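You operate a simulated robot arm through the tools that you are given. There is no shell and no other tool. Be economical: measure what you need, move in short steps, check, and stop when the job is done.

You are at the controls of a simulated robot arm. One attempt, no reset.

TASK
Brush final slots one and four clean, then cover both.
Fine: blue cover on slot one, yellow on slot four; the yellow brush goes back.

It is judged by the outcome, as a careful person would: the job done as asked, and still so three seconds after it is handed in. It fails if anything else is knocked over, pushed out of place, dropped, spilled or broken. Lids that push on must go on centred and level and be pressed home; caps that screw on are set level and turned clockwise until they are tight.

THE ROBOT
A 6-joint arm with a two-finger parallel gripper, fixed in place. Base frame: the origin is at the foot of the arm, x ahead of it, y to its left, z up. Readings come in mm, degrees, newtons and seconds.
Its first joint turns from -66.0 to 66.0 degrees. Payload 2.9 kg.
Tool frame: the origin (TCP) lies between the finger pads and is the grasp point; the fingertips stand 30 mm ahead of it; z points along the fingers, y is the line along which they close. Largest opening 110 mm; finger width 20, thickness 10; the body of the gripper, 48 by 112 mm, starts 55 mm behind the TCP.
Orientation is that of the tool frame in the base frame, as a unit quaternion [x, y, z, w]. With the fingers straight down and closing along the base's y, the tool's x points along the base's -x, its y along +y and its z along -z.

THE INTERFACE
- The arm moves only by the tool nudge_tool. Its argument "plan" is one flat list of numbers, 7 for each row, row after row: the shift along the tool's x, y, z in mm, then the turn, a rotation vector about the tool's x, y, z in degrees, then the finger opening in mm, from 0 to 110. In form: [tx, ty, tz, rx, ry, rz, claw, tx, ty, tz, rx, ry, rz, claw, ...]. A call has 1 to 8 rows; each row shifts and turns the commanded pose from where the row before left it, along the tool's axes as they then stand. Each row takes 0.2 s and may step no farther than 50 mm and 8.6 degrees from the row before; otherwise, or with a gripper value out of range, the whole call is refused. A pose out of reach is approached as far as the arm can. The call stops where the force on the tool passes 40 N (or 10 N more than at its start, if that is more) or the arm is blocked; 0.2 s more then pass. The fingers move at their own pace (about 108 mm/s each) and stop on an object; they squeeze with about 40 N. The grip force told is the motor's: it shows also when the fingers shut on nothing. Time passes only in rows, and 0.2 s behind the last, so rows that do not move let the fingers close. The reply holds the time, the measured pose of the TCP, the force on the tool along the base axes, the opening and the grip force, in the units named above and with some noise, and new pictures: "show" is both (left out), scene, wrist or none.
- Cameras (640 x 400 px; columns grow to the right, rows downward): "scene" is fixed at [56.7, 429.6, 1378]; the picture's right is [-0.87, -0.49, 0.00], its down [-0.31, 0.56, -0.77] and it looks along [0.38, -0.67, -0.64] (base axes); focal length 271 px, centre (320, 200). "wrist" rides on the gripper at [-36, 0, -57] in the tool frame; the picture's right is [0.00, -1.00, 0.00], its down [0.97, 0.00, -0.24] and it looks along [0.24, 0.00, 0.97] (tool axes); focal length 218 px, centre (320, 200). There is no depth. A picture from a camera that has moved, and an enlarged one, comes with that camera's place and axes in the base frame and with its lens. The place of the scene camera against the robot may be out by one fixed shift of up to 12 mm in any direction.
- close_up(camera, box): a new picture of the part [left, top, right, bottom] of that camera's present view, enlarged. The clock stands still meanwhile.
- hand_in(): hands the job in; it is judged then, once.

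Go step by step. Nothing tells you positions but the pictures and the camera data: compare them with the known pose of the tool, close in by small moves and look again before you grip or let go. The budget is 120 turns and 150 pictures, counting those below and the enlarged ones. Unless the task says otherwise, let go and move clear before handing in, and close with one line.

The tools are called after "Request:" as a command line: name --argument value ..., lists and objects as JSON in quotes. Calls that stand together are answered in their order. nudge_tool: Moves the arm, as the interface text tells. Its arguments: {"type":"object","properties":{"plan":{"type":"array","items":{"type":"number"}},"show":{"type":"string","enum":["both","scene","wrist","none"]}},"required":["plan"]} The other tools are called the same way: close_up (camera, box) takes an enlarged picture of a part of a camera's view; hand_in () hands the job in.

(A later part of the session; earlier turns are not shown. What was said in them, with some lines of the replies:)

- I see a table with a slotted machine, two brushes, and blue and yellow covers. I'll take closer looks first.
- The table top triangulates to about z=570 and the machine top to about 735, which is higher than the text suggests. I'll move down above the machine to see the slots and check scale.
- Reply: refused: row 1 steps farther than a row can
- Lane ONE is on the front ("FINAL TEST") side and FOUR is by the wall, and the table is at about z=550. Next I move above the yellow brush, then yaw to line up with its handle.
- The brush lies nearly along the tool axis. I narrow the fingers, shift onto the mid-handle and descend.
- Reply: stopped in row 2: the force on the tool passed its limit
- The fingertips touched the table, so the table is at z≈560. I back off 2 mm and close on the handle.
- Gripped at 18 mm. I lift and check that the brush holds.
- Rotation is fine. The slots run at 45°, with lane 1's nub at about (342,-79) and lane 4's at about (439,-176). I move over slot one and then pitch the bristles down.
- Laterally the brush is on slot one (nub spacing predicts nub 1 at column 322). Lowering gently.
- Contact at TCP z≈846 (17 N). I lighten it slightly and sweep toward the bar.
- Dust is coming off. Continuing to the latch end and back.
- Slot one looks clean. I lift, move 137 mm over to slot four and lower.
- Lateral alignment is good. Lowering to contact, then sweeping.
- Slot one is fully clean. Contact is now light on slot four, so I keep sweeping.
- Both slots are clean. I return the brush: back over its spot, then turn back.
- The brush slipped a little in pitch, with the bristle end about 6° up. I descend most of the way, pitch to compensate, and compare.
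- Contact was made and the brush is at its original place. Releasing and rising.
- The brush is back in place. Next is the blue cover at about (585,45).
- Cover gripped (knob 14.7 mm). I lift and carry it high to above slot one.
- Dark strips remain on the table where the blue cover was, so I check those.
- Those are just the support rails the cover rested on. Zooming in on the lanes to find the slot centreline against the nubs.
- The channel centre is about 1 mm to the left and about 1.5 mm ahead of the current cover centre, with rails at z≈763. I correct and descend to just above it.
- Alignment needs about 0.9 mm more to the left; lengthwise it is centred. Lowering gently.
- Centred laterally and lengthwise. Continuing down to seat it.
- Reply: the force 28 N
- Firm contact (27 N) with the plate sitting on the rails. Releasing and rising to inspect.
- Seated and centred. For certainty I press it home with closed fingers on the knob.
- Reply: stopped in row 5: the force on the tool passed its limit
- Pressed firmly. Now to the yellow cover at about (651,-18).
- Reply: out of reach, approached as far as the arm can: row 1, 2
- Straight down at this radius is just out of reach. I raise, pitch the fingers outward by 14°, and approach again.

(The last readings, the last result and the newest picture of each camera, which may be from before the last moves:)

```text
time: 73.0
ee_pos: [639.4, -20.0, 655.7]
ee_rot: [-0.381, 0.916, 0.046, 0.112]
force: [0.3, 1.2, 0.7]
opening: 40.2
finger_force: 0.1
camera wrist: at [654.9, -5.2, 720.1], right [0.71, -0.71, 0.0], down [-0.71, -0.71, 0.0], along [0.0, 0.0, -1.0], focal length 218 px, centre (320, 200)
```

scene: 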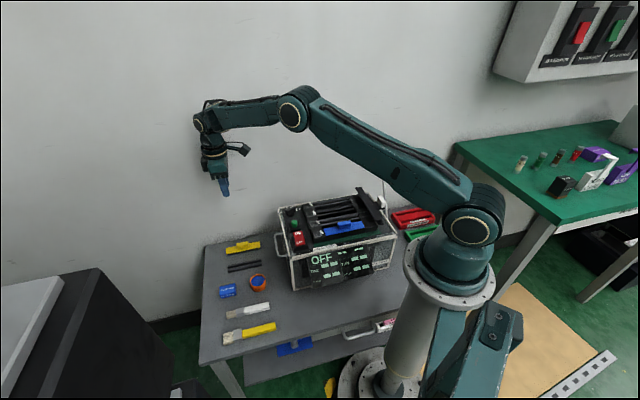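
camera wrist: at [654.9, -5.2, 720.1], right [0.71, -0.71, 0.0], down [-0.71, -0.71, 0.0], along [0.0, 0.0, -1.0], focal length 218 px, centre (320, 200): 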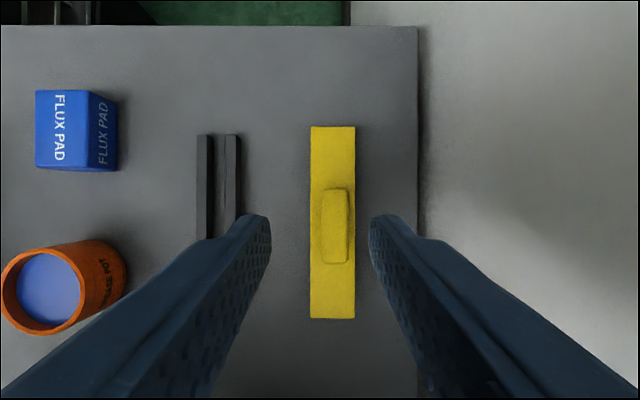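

Request:
nudge_tool --plan '[0, -10, 0, 0, 0, 0, 40, 3.6, 0, 14.5, 0, 0, 0, 40, 3.6, 0, 14.5, 0, 0, 0, 40]' --show "wrist"

```text
time: 73.8
ee_pos: [646.6, -27.6, 626.8]
ee_rot: [-0.382, 0.916, 0.046, 0.111]
force: [-0.2, 0.5, 0.3]
opening: 39.8
finger_force: 0.1
camera wrist: at [661.7, -12.5, 690.8], right [0.71, -0.7, 0.0], down [-0.7, -0.71, 0.0], along [0.0, 0.0, -1.0], focal length 218 px, centre (320, 200)
```

wrist: 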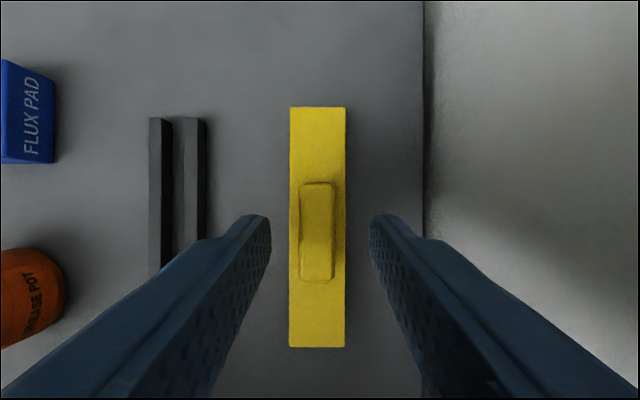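

Request:
nudge_tool --plan '[1.4, 1.3, 9.7, 0, 0, 0, 40, 1.2, 0, 4.9, 0, 0, 0, 40, 0.6, 0, 2.4, 0, 0, 0, 40, 0, 0, 0, 0, 0, 0, 40]' --show "wrist"

Request:
close_up --camera "scene" --box '[215, 225, 275, 270]'

```text
time: 74.8
ee_pos: [648.3, -25.9, 608.7]
ee_rot: [-0.381, 0.916, 0.046, 0.113]
force: [-0.1, 0.0, 0.3]
opening: 39.8
finger_force: 0.1
camera wrist: at [662.5, -10.4, 672.6], right [0.71, -0.7, 0.0], down [-0.7, -0.71, 0.0], along [0.0, 0.0, -1.0], focal length 218 px, centre (320, 200)
```

wrist: 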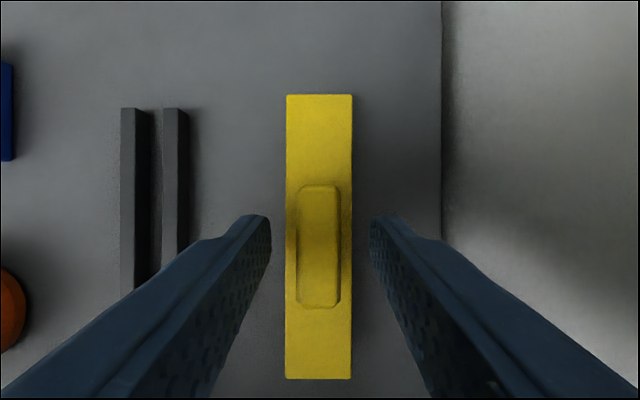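

```text
8.89 times, centred on (245, 248) of scene
camera zoom: at [56.7, 429.6, 1378.0], right [-0.87, -0.49, 0.0], down [-0.31, 0.56, -0.77], along [0.38, -0.67, -0.64], focal length 2407 px, centre (987, -222)
```

zoom: 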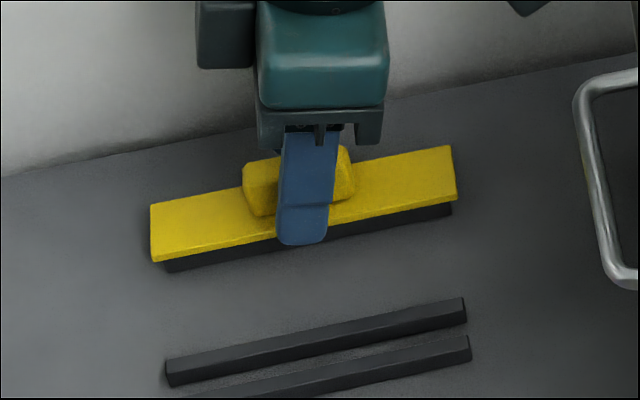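

Request:
nudge_tool --plan '[0, 0, 0, 0, 0, 0, 25, 0, 0, 0, 0, 0, 0, 8, 0, 0, 0, 0, 0, 0, 8, 0, 0, 0, 0, 0, 0, 8]' --show "none"

Request:
nudge_tool --plan '[-2.4, 0, -9.7, 0, 0, 0, 8, -7.3, 0, -29, 0, 0, 0, 8, -9.7, 0, -39, 0, 0, 0, 8, 0, 0, 0, 0, 0, 0, 8]' --show "wrist"

Request:
close_up --camera "scene" --box '[200, 200, 280, 260]'

```text
time: 75.8
ee_pos: [647.3, -24.3, 606.9]
ee_rot: [-0.381, 0.916, 0.046, 0.112]
force: [0.1, 0.1, 0.3]
opening: 14.1
finger_force: 40.2
```

```text
time: 76.8
ee_pos: [648.8, -25.0, 688.3]
ee_rot: [-0.38, 0.917, 0.045, 0.112]
force: [0.5, -0.5, -0.8]
opening: 14.3
finger_force: 40.0
camera wrist: at [663.5, -9.8, 752.5], right [0.71, -0.7, 0.0], down [-0.7, -0.71, 0.0], along [0.0, 0.0, -1.0], focal length 218 px, centre (320, 200)
```

wrist: 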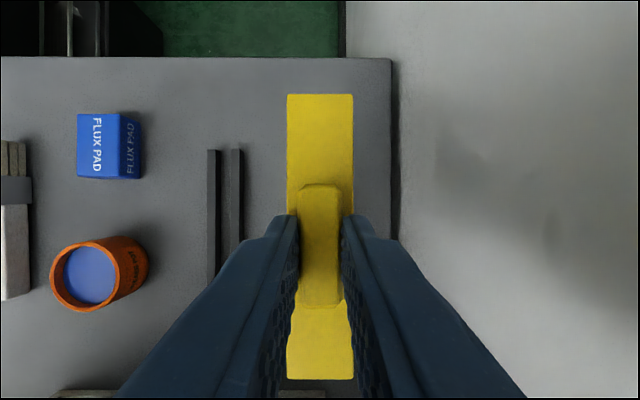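

```text
6.67 times, centred on (240, 230) of scene
camera zoom: at [56.7, 429.6, 1378.0], right [-0.87, -0.49, 0.0], down [-0.31, 0.56, -0.77], along [0.38, -0.67, -0.64], focal length 1805 px, centre (853, 0)
```

zoom: 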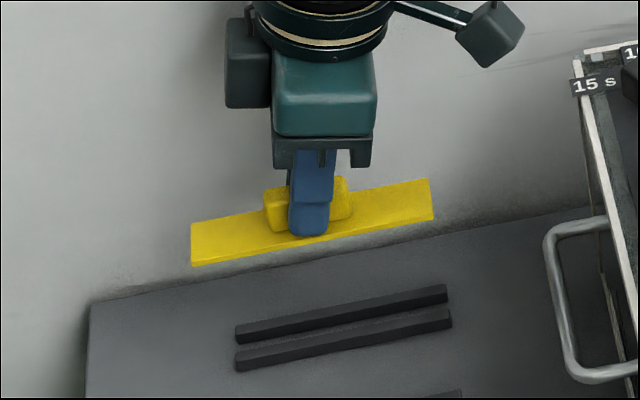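

The yellow cover is held level, with the wrist camera looking straight down. Carrying it up and over to slot four.

Request:
nudge_tool --plan '[-9.7, 0, -38.8, 0, 0, 0, 8, -9.7, 0, -38.8, 0, 0, 0, 8, -9.7, 0, -38.8, 0, 0, 0, 8, -9.7, 0, -38.8, 0, 0, 0, 8, -9.7, 0, -38.8, 0, 0, 0, 8]' --show "none"

Request:
nudge_tool --plan '[40.5, 5.6, -10.1, 0, 0, 0, 8, 40.5, 5.6, -10.1, 0, 0, 0, 8, 40.5, 5.6, -10.1, 0, 0, 0, 8, 40.5, 5.6, -10.1, 0, 0, 0, 8, 40.5, 5.6, -10.1, 0, 0, 0, 8, 40.5, 5.6, -10.1, 0, 0, 0, 8, 40.5, 5.6, -10.1, 0, 0, 0, 8, 40.5, 5.6, -10.1, 0, 0, 0, 8]'

Request:
close_up --camera "scene" --box '[290, 170, 400, 250]'

```text
time: 78.0
ee_pos: [645.3, -24.2, 886.5]
ee_rot: [-0.381, 0.916, 0.046, 0.112]
force: [0.3, -0.7, -0.7]
opening: 14.4
finger_force: 40.2
```

```text
time: 79.8
ee_pos: [380.9, -228.2, 887.3]
ee_rot: [-0.381, 0.916, 0.045, 0.113]
force: [-0.7, 0.2, -1.1]
opening: 14.7
finger_force: 40.3
camera wrist: at [395.9, -214.0, 952.0], right [0.71, -0.7, 0.0], down [-0.7, -0.71, 0.0], along [0.0, 0.0, -1.0], focal length 218 px, centre (320, 200)
```

scene: 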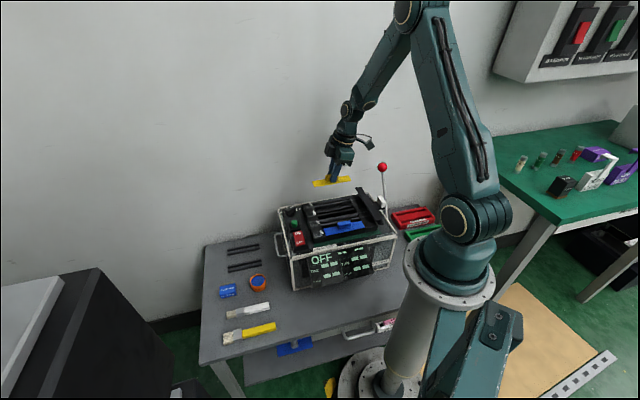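
wrist: 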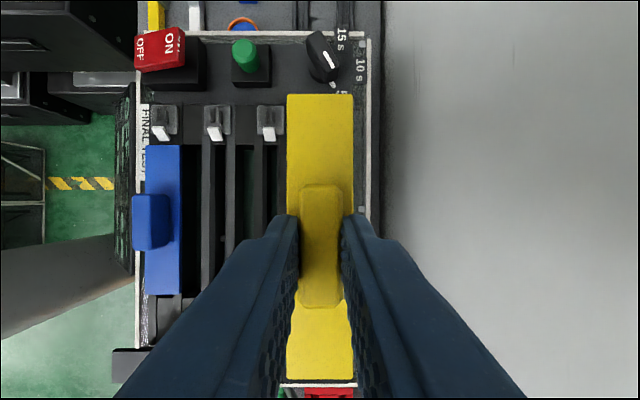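

```text
5.00 times, centred on (345, 210) of scene
camera zoom: at [56.7, 429.7, 1378.0], right [-0.87, -0.49, 0.0], down [-0.31, 0.56, -0.77], along [0.38, -0.67, -0.64], focal length 1354 px, centre (195, 150)
```

zoom: 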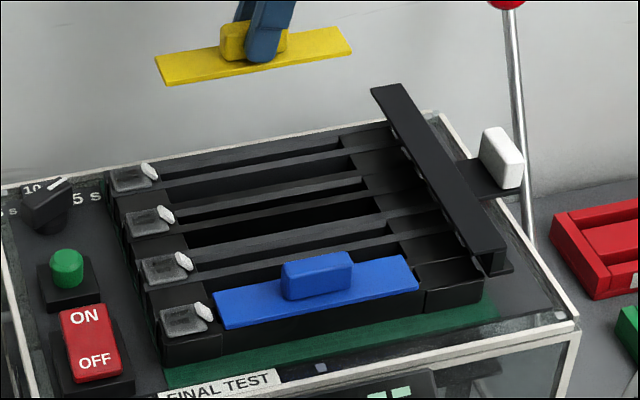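

Request:
nudge_tool --plan '[6.6, 0, 26.2, 0, 0, 0, 8, 6.6, 0, 26.2, 0, 0, 0, 8, 0, 0, 0, 0, 0, 0, 8]' --show "wrist"

Request:
close_up --camera "wrist" --box '[220, 50, 400, 160]'

Request:
close_up --camera "scene" --box '[300, 175, 370, 225]'

```text
time: 80.6
ee_pos: [380.2, -227.6, 834.6]
ee_rot: [-0.382, 0.916, 0.046, 0.112]
force: [0.1, -0.1, 0.8]
opening: 14.5
finger_force: 40.0
camera wrist: at [394.9, -213.7, 899.0], right [0.71, -0.7, 0.0], down [-0.7, -0.71, 0.0], along [0.0, 0.0, -1.0], focal length 218 px, centre (320, 200)
```

wrist: 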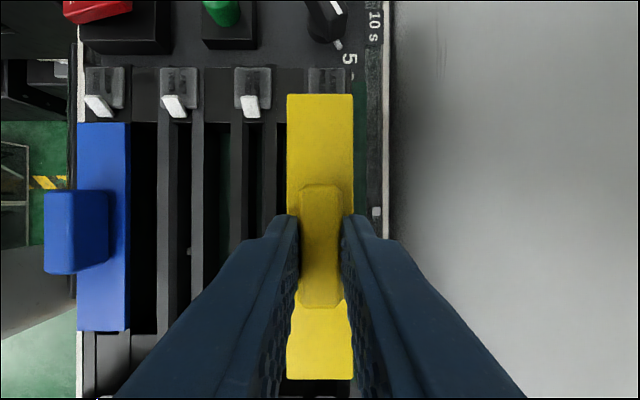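

```text
3.56 times, centred on (310, 105) of wrist
camera zoom: at [394.9, -213.7, 899.0], right [0.71, -0.7, 0.0], down [-0.7, -0.71, 0.0], along [0.0, 0.0, -1.0], focal length 776 px, centre (356, 538)
```

zoom: 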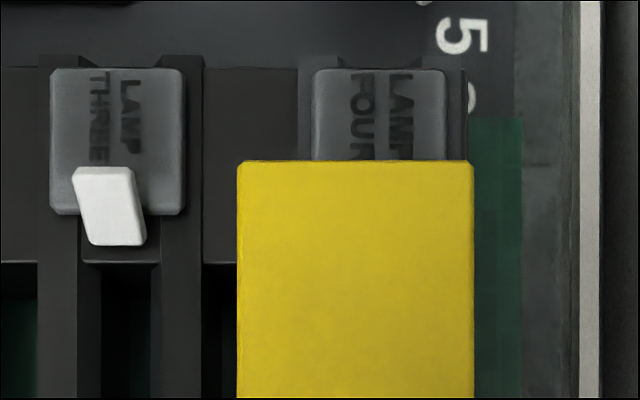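

```text
8.00 times, centred on (335, 200) of scene
camera zoom: at [56.7, 429.6, 1378.0], right [-0.87, -0.49, 0.0], down [-0.31, 0.56, -0.77], along [0.38, -0.67, -0.64], focal length 2166 px, centre (200, 200)
```

zoom: 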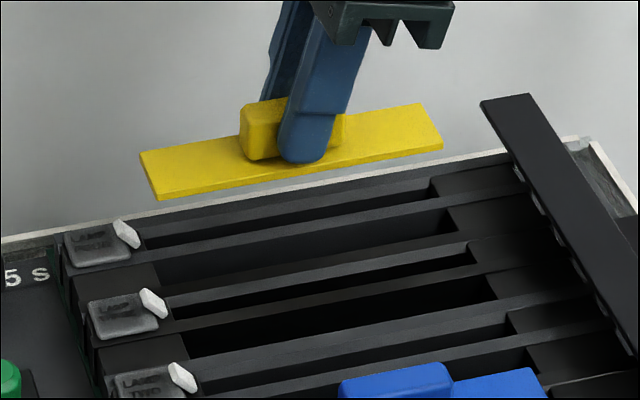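

Only a 3.7 mm lateral correction is needed. Descending further.

Request:
nudge_tool --plan '[2.4, -3.7, 9.7, 0, 0, 0, 8, 2.4, 0, 9.7, 0, 0, 0, 8, 1.2, 0, 4.9, 0, 0, 0, 8, 0, 0, 0, 0, 0, 0, 8]' --show "wrist"

Request:
close_up --camera "wrist" --box '[220, 30, 400, 140]'

Request:
close_up --camera "scene" --box '[300, 180, 370, 230]'

```text
time: 81.6
ee_pos: [382.1, -231.9, 809.7]
ee_rot: [-0.381, 0.917, 0.045, 0.112]
force: [0.3, 0.4, 0.0]
opening: 14.5
finger_force: 40.0
camera wrist: at [397.0, -217.1, 874.2], right [0.71, -0.7, 0.0], down [-0.7, -0.71, 0.0], along [0.0, 0.0, -1.0], focal length 218 px, centre (320, 200)
```

wrist: 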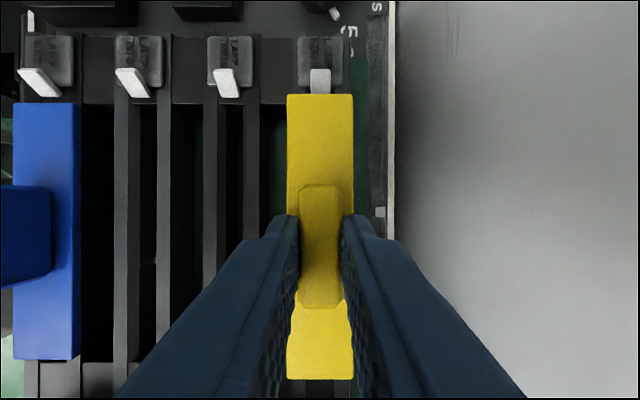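

```text
3.56 times, centred on (310, 85) of wrist
camera zoom: at [397.0, -217.1, 874.2], right [0.71, -0.7, 0.0], down [-0.7, -0.71, 0.0], along [0.0, 0.0, -1.0], focal length 776 px, centre (356, 609)
```

zoom: 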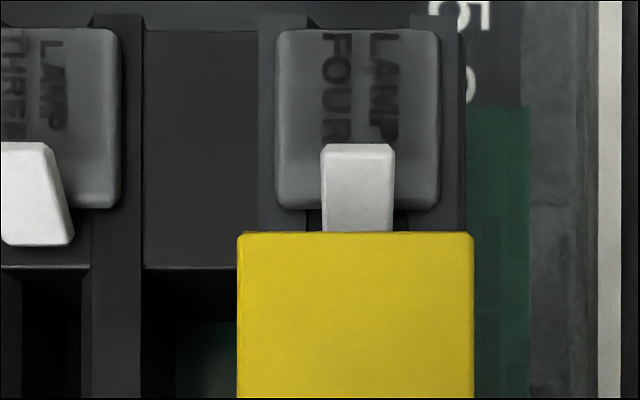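

```text
8.00 times, centred on (335, 205) of scene
camera zoom: at [56.7, 429.6, 1378.0], right [-0.87, -0.49, 0.0], down [-0.31, 0.56, -0.77], along [0.38, -0.67, -0.64], focal length 2166 px, centre (200, 160)
```

zoom: 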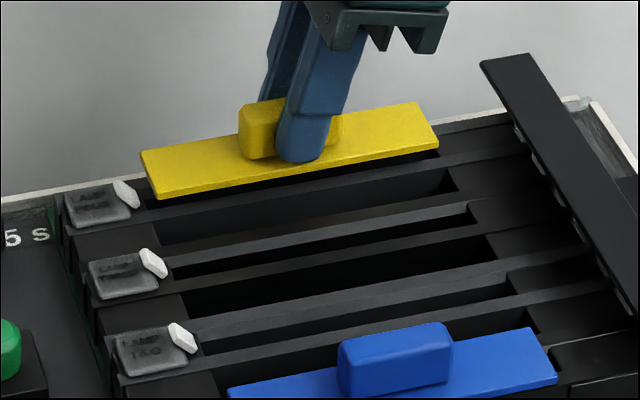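

Aligned within 0.5 mm. Lowering to seat.

Request:
nudge_tool --plan '[1.2, -0.3, 4.9, 0, 0, 0, 8, 0.7, 0, 2.9, 0, 0, 0, 8, 0.5, 0, 1.9, 0, 0, 0, 8, 0.4, 0, 1.5, 0, 0, 0, 8, 0, 0, 0, 0, 0, 0, 8]' --show "wrist"

Request:
close_up --camera "scene" --box '[300, 180, 370, 230]'

```text
time: 82.8
ee_pos: [381.3, -232.6, 798.1]
ee_rot: [-0.381, 0.916, 0.046, 0.113]
force: [-2.6, -1.2, 7.9]
opening: 14.3
finger_force: 39.9
camera wrist: at [397.3, -218.3, 863.1], right [0.71, -0.7, 0.0], down [-0.7, -0.71, 0.0], along [0.0, 0.0, -1.0], focal length 218 px, centre (320, 200)
```

wrist: 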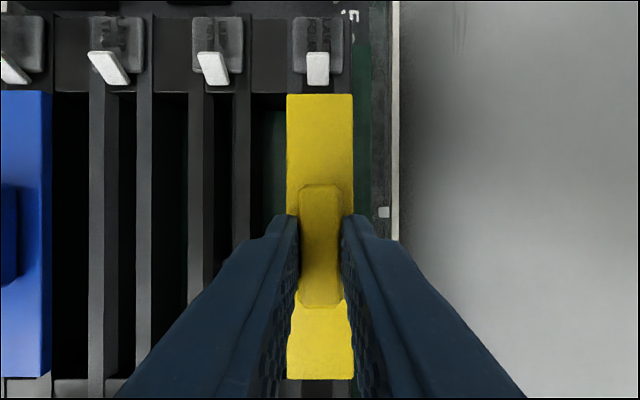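

```text
8.00 times, centred on (335, 205) of scene
camera zoom: at [56.5, 429.7, 1378.0], right [-0.87, -0.49, 0.0], down [-0.31, 0.56, -0.77], along [0.38, -0.67, -0.64], focal length 2166 px, centre (200, 160)
```

zoom: 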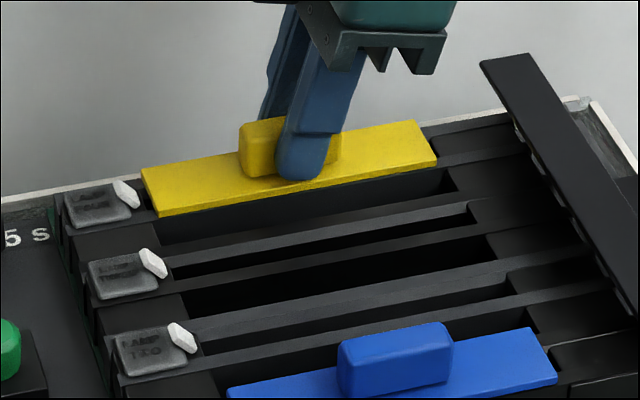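

Request:
nudge_tool --plan '[0.25, 0, 1, 0, 0, 0, 8, 0.25, 0, 1, 0, 0, 0, 8, 0, 0, 0, 0, 0, 0, 8]' --show "none"

Request:
close_up --camera "scene" --box '[305, 185, 355, 220]'

```text
time: 83.6
ee_pos: [382.4, -232.4, 797.5]
ee_rot: [-0.382, 0.916, 0.044, 0.113]
force: [-7.5, 1.8, 31.3]
opening: 14.5
finger_force: 39.4
```

```text
11.43 times, centred on (330, 202) of scene
camera zoom: at [56.2, 429.9, 1378.0], right [-0.87, -0.49, 0.0], down [-0.31, 0.56, -0.77], along [0.38, -0.67, -0.64], focal length 3095 px, centre (206, 171)
```

zoom: 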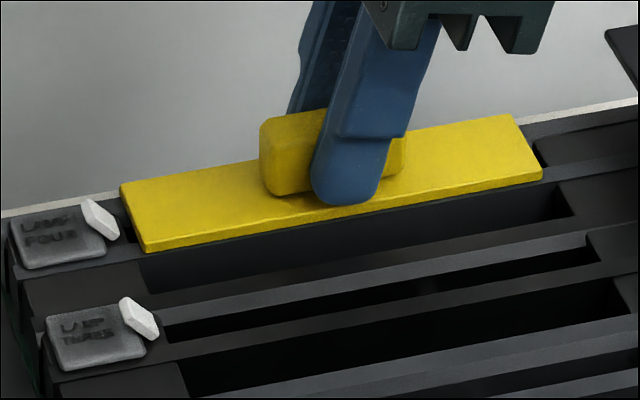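

Seated at 31 N. Releasing and withdrawing.

Request:
nudge_tool --plan '[-0.2, 0, -0.8, 0, 0, 0, 8, 0, 0, 0, 0, 0, 0, 20, 0, 0, 0, 0, 0, 0, 32, 0, 0, 0, 0, 0, 0, 32, -5, 0, -20, 0, 0, 0, 32, -7.3, 0, -29, 0, 7, 0, 32, 0, 0, 0, 0, 7, 0, 32]' --show "wrist"

Request:
close_up --camera "scene" --box '[300, 180, 370, 230]'

Request:
close_up --camera "wrist" --box '[240, 60, 400, 330]'

```text
time: 85.2
ee_pos: [384.2, -232.3, 847.2]
ee_rot: [-0.384, 0.923, -0.002, 0.0]
force: [0.5, 0.6, 0.0]
opening: 32.1
finger_force: 0.1
camera wrist: at [409.1, -207.4, 905.2], right [0.71, -0.7, 0.0], down [-0.68, -0.69, 0.24], along [-0.17, -0.17, -0.97], focal length 218 px, centre (320, 200)
```

wrist: 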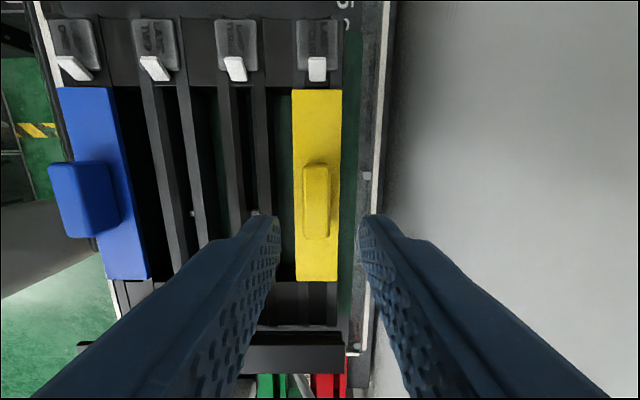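

```text
8.00 times, centred on (335, 205) of scene
camera zoom: at [56.7, 429.6, 1378.0], right [-0.87, -0.49, 0.0], down [-0.31, 0.56, -0.77], along [0.38, -0.67, -0.64], focal length 2166 px, centre (200, 160)
```

zoom: 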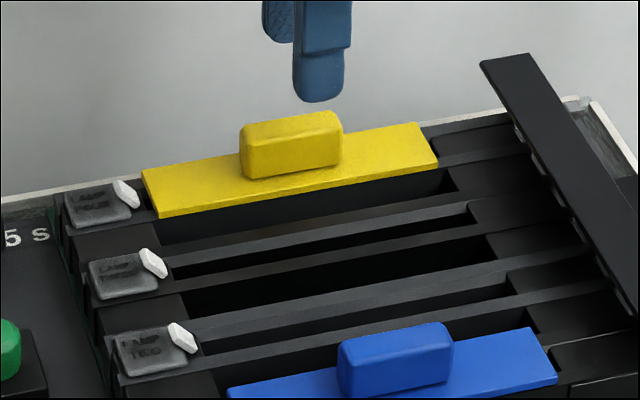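

```text
1.48 times, centred on (320, 195) of wrist
camera zoom: at [409.1, -207.4, 905.2], right [0.71, -0.7, 0.0], down [-0.68, -0.69, 0.24], along [-0.17, -0.17, -0.97], focal length 323 px, centre (320, 207)
```

zoom: 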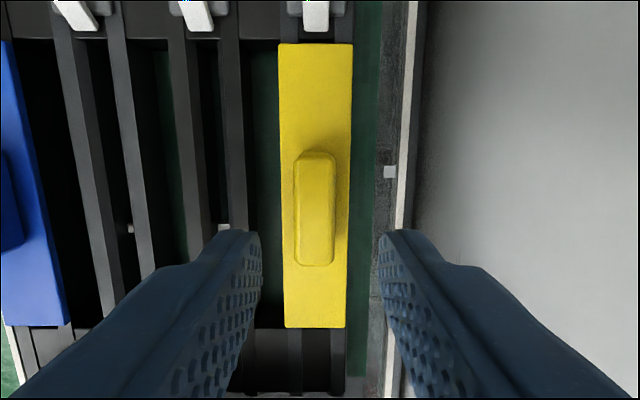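

Both covers are seated. A final press on the yellow knob with closed fingers.

Request:
nudge_tool --plan '[-6, 1.6, 0, 0, 0, 0, 0, 0, 0, 15, 0, 0, 0, 0, 0, 0, 8, 0, 0, 0, 0, 0, 0, 3, 0, 0, 0, 0, 0, 0, 2, 0, 0, 0, 0, 0, 0, 2, 0, 0, 0, 0, 0, 0, 2, 0, 0, 0, 0]' --show "none"

Request:
nudge_tool --plan '[0, 0, -30, 0, 0, 0, 0, 0, 0, -45, 0, 0, 0, 0, -20, 0, -45, 0, 0, 0, 30, -20, 0, -45, 0, 0, 0, 30]'

Request:
close_up --camera "scene" --box '[290, 170, 400, 250]'

Request:
close_up --camera "scene" --box '[200, 225, 300, 355]'

```text
time: 86.8
ee_pos: [387.5, -227.9, 818.1]
ee_rot: [-0.385, 0.923, -0.002, 0.001]
force: [-3.2, 2.1, 10.6]
opening: 0.0
finger_force: 37.4
stopped in row 7: the force on the tool passed its limit (the readings are from after the stop); the commanded pose is now the measured one
```

```text
time: 87.8
ee_pos: [416.0, -198.6, 983.5]
ee_rot: [-0.384, 0.923, -0.001, 0.0]
force: [-0.5, 0.2, 0.9]
opening: 29.8
finger_force: 0.0
camera wrist: at [441.2, -172.5, 1041.7], right [0.71, -0.7, 0.0], down [-0.68, -0.69, 0.24], along [-0.17, -0.17, -0.97], focal length 218 px, centre (320, 200)
```

scene: 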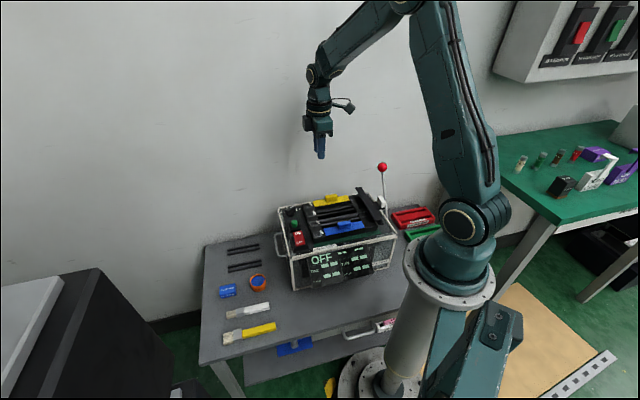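
wrist: 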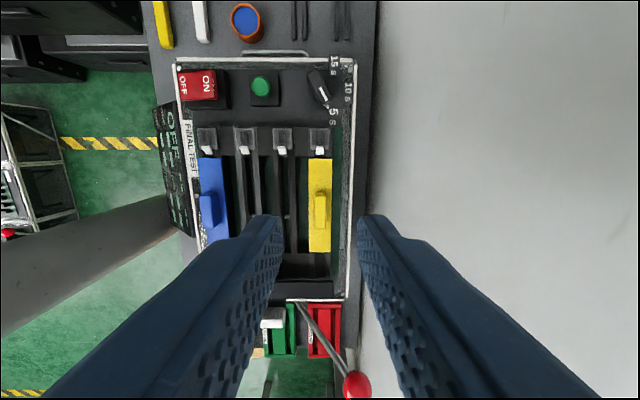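

```text
5.00 times, centred on (345, 210) of scene
camera zoom: at [56.7, 429.6, 1378.0], right [-0.87, -0.49, 0.0], down [-0.31, 0.56, -0.77], along [0.38, -0.67, -0.64], focal length 1354 px, centre (195, 150)
```

zoom: 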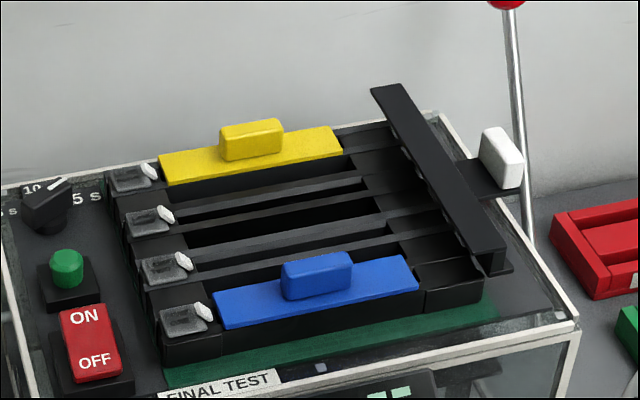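

```text
3.08 times, centred on (250, 290) of scene
camera zoom: at [56.7, 429.6, 1378.0], right [-0.87, -0.49, 0.0], down [-0.31, 0.56, -0.77], along [0.38, -0.67, -0.64], focal length 833 px, centre (535, -77)
```

zoom: 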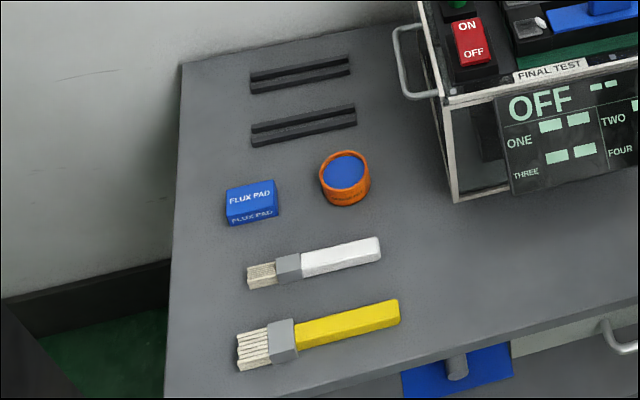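

Both slots look clean: the blue cover is on slot one and the yellow on slot four. Both sit level, the yellow brush is back in its place, nothing else has moved and the arm is clear, so I'm handing in.

Request:
hand_in

```text
The job is handed in.
```

The job is handed in: slots one and four are brushed clean, the blue cover is pressed onto slot one and the yellow onto slot four, and the yellow brush is back in its place.
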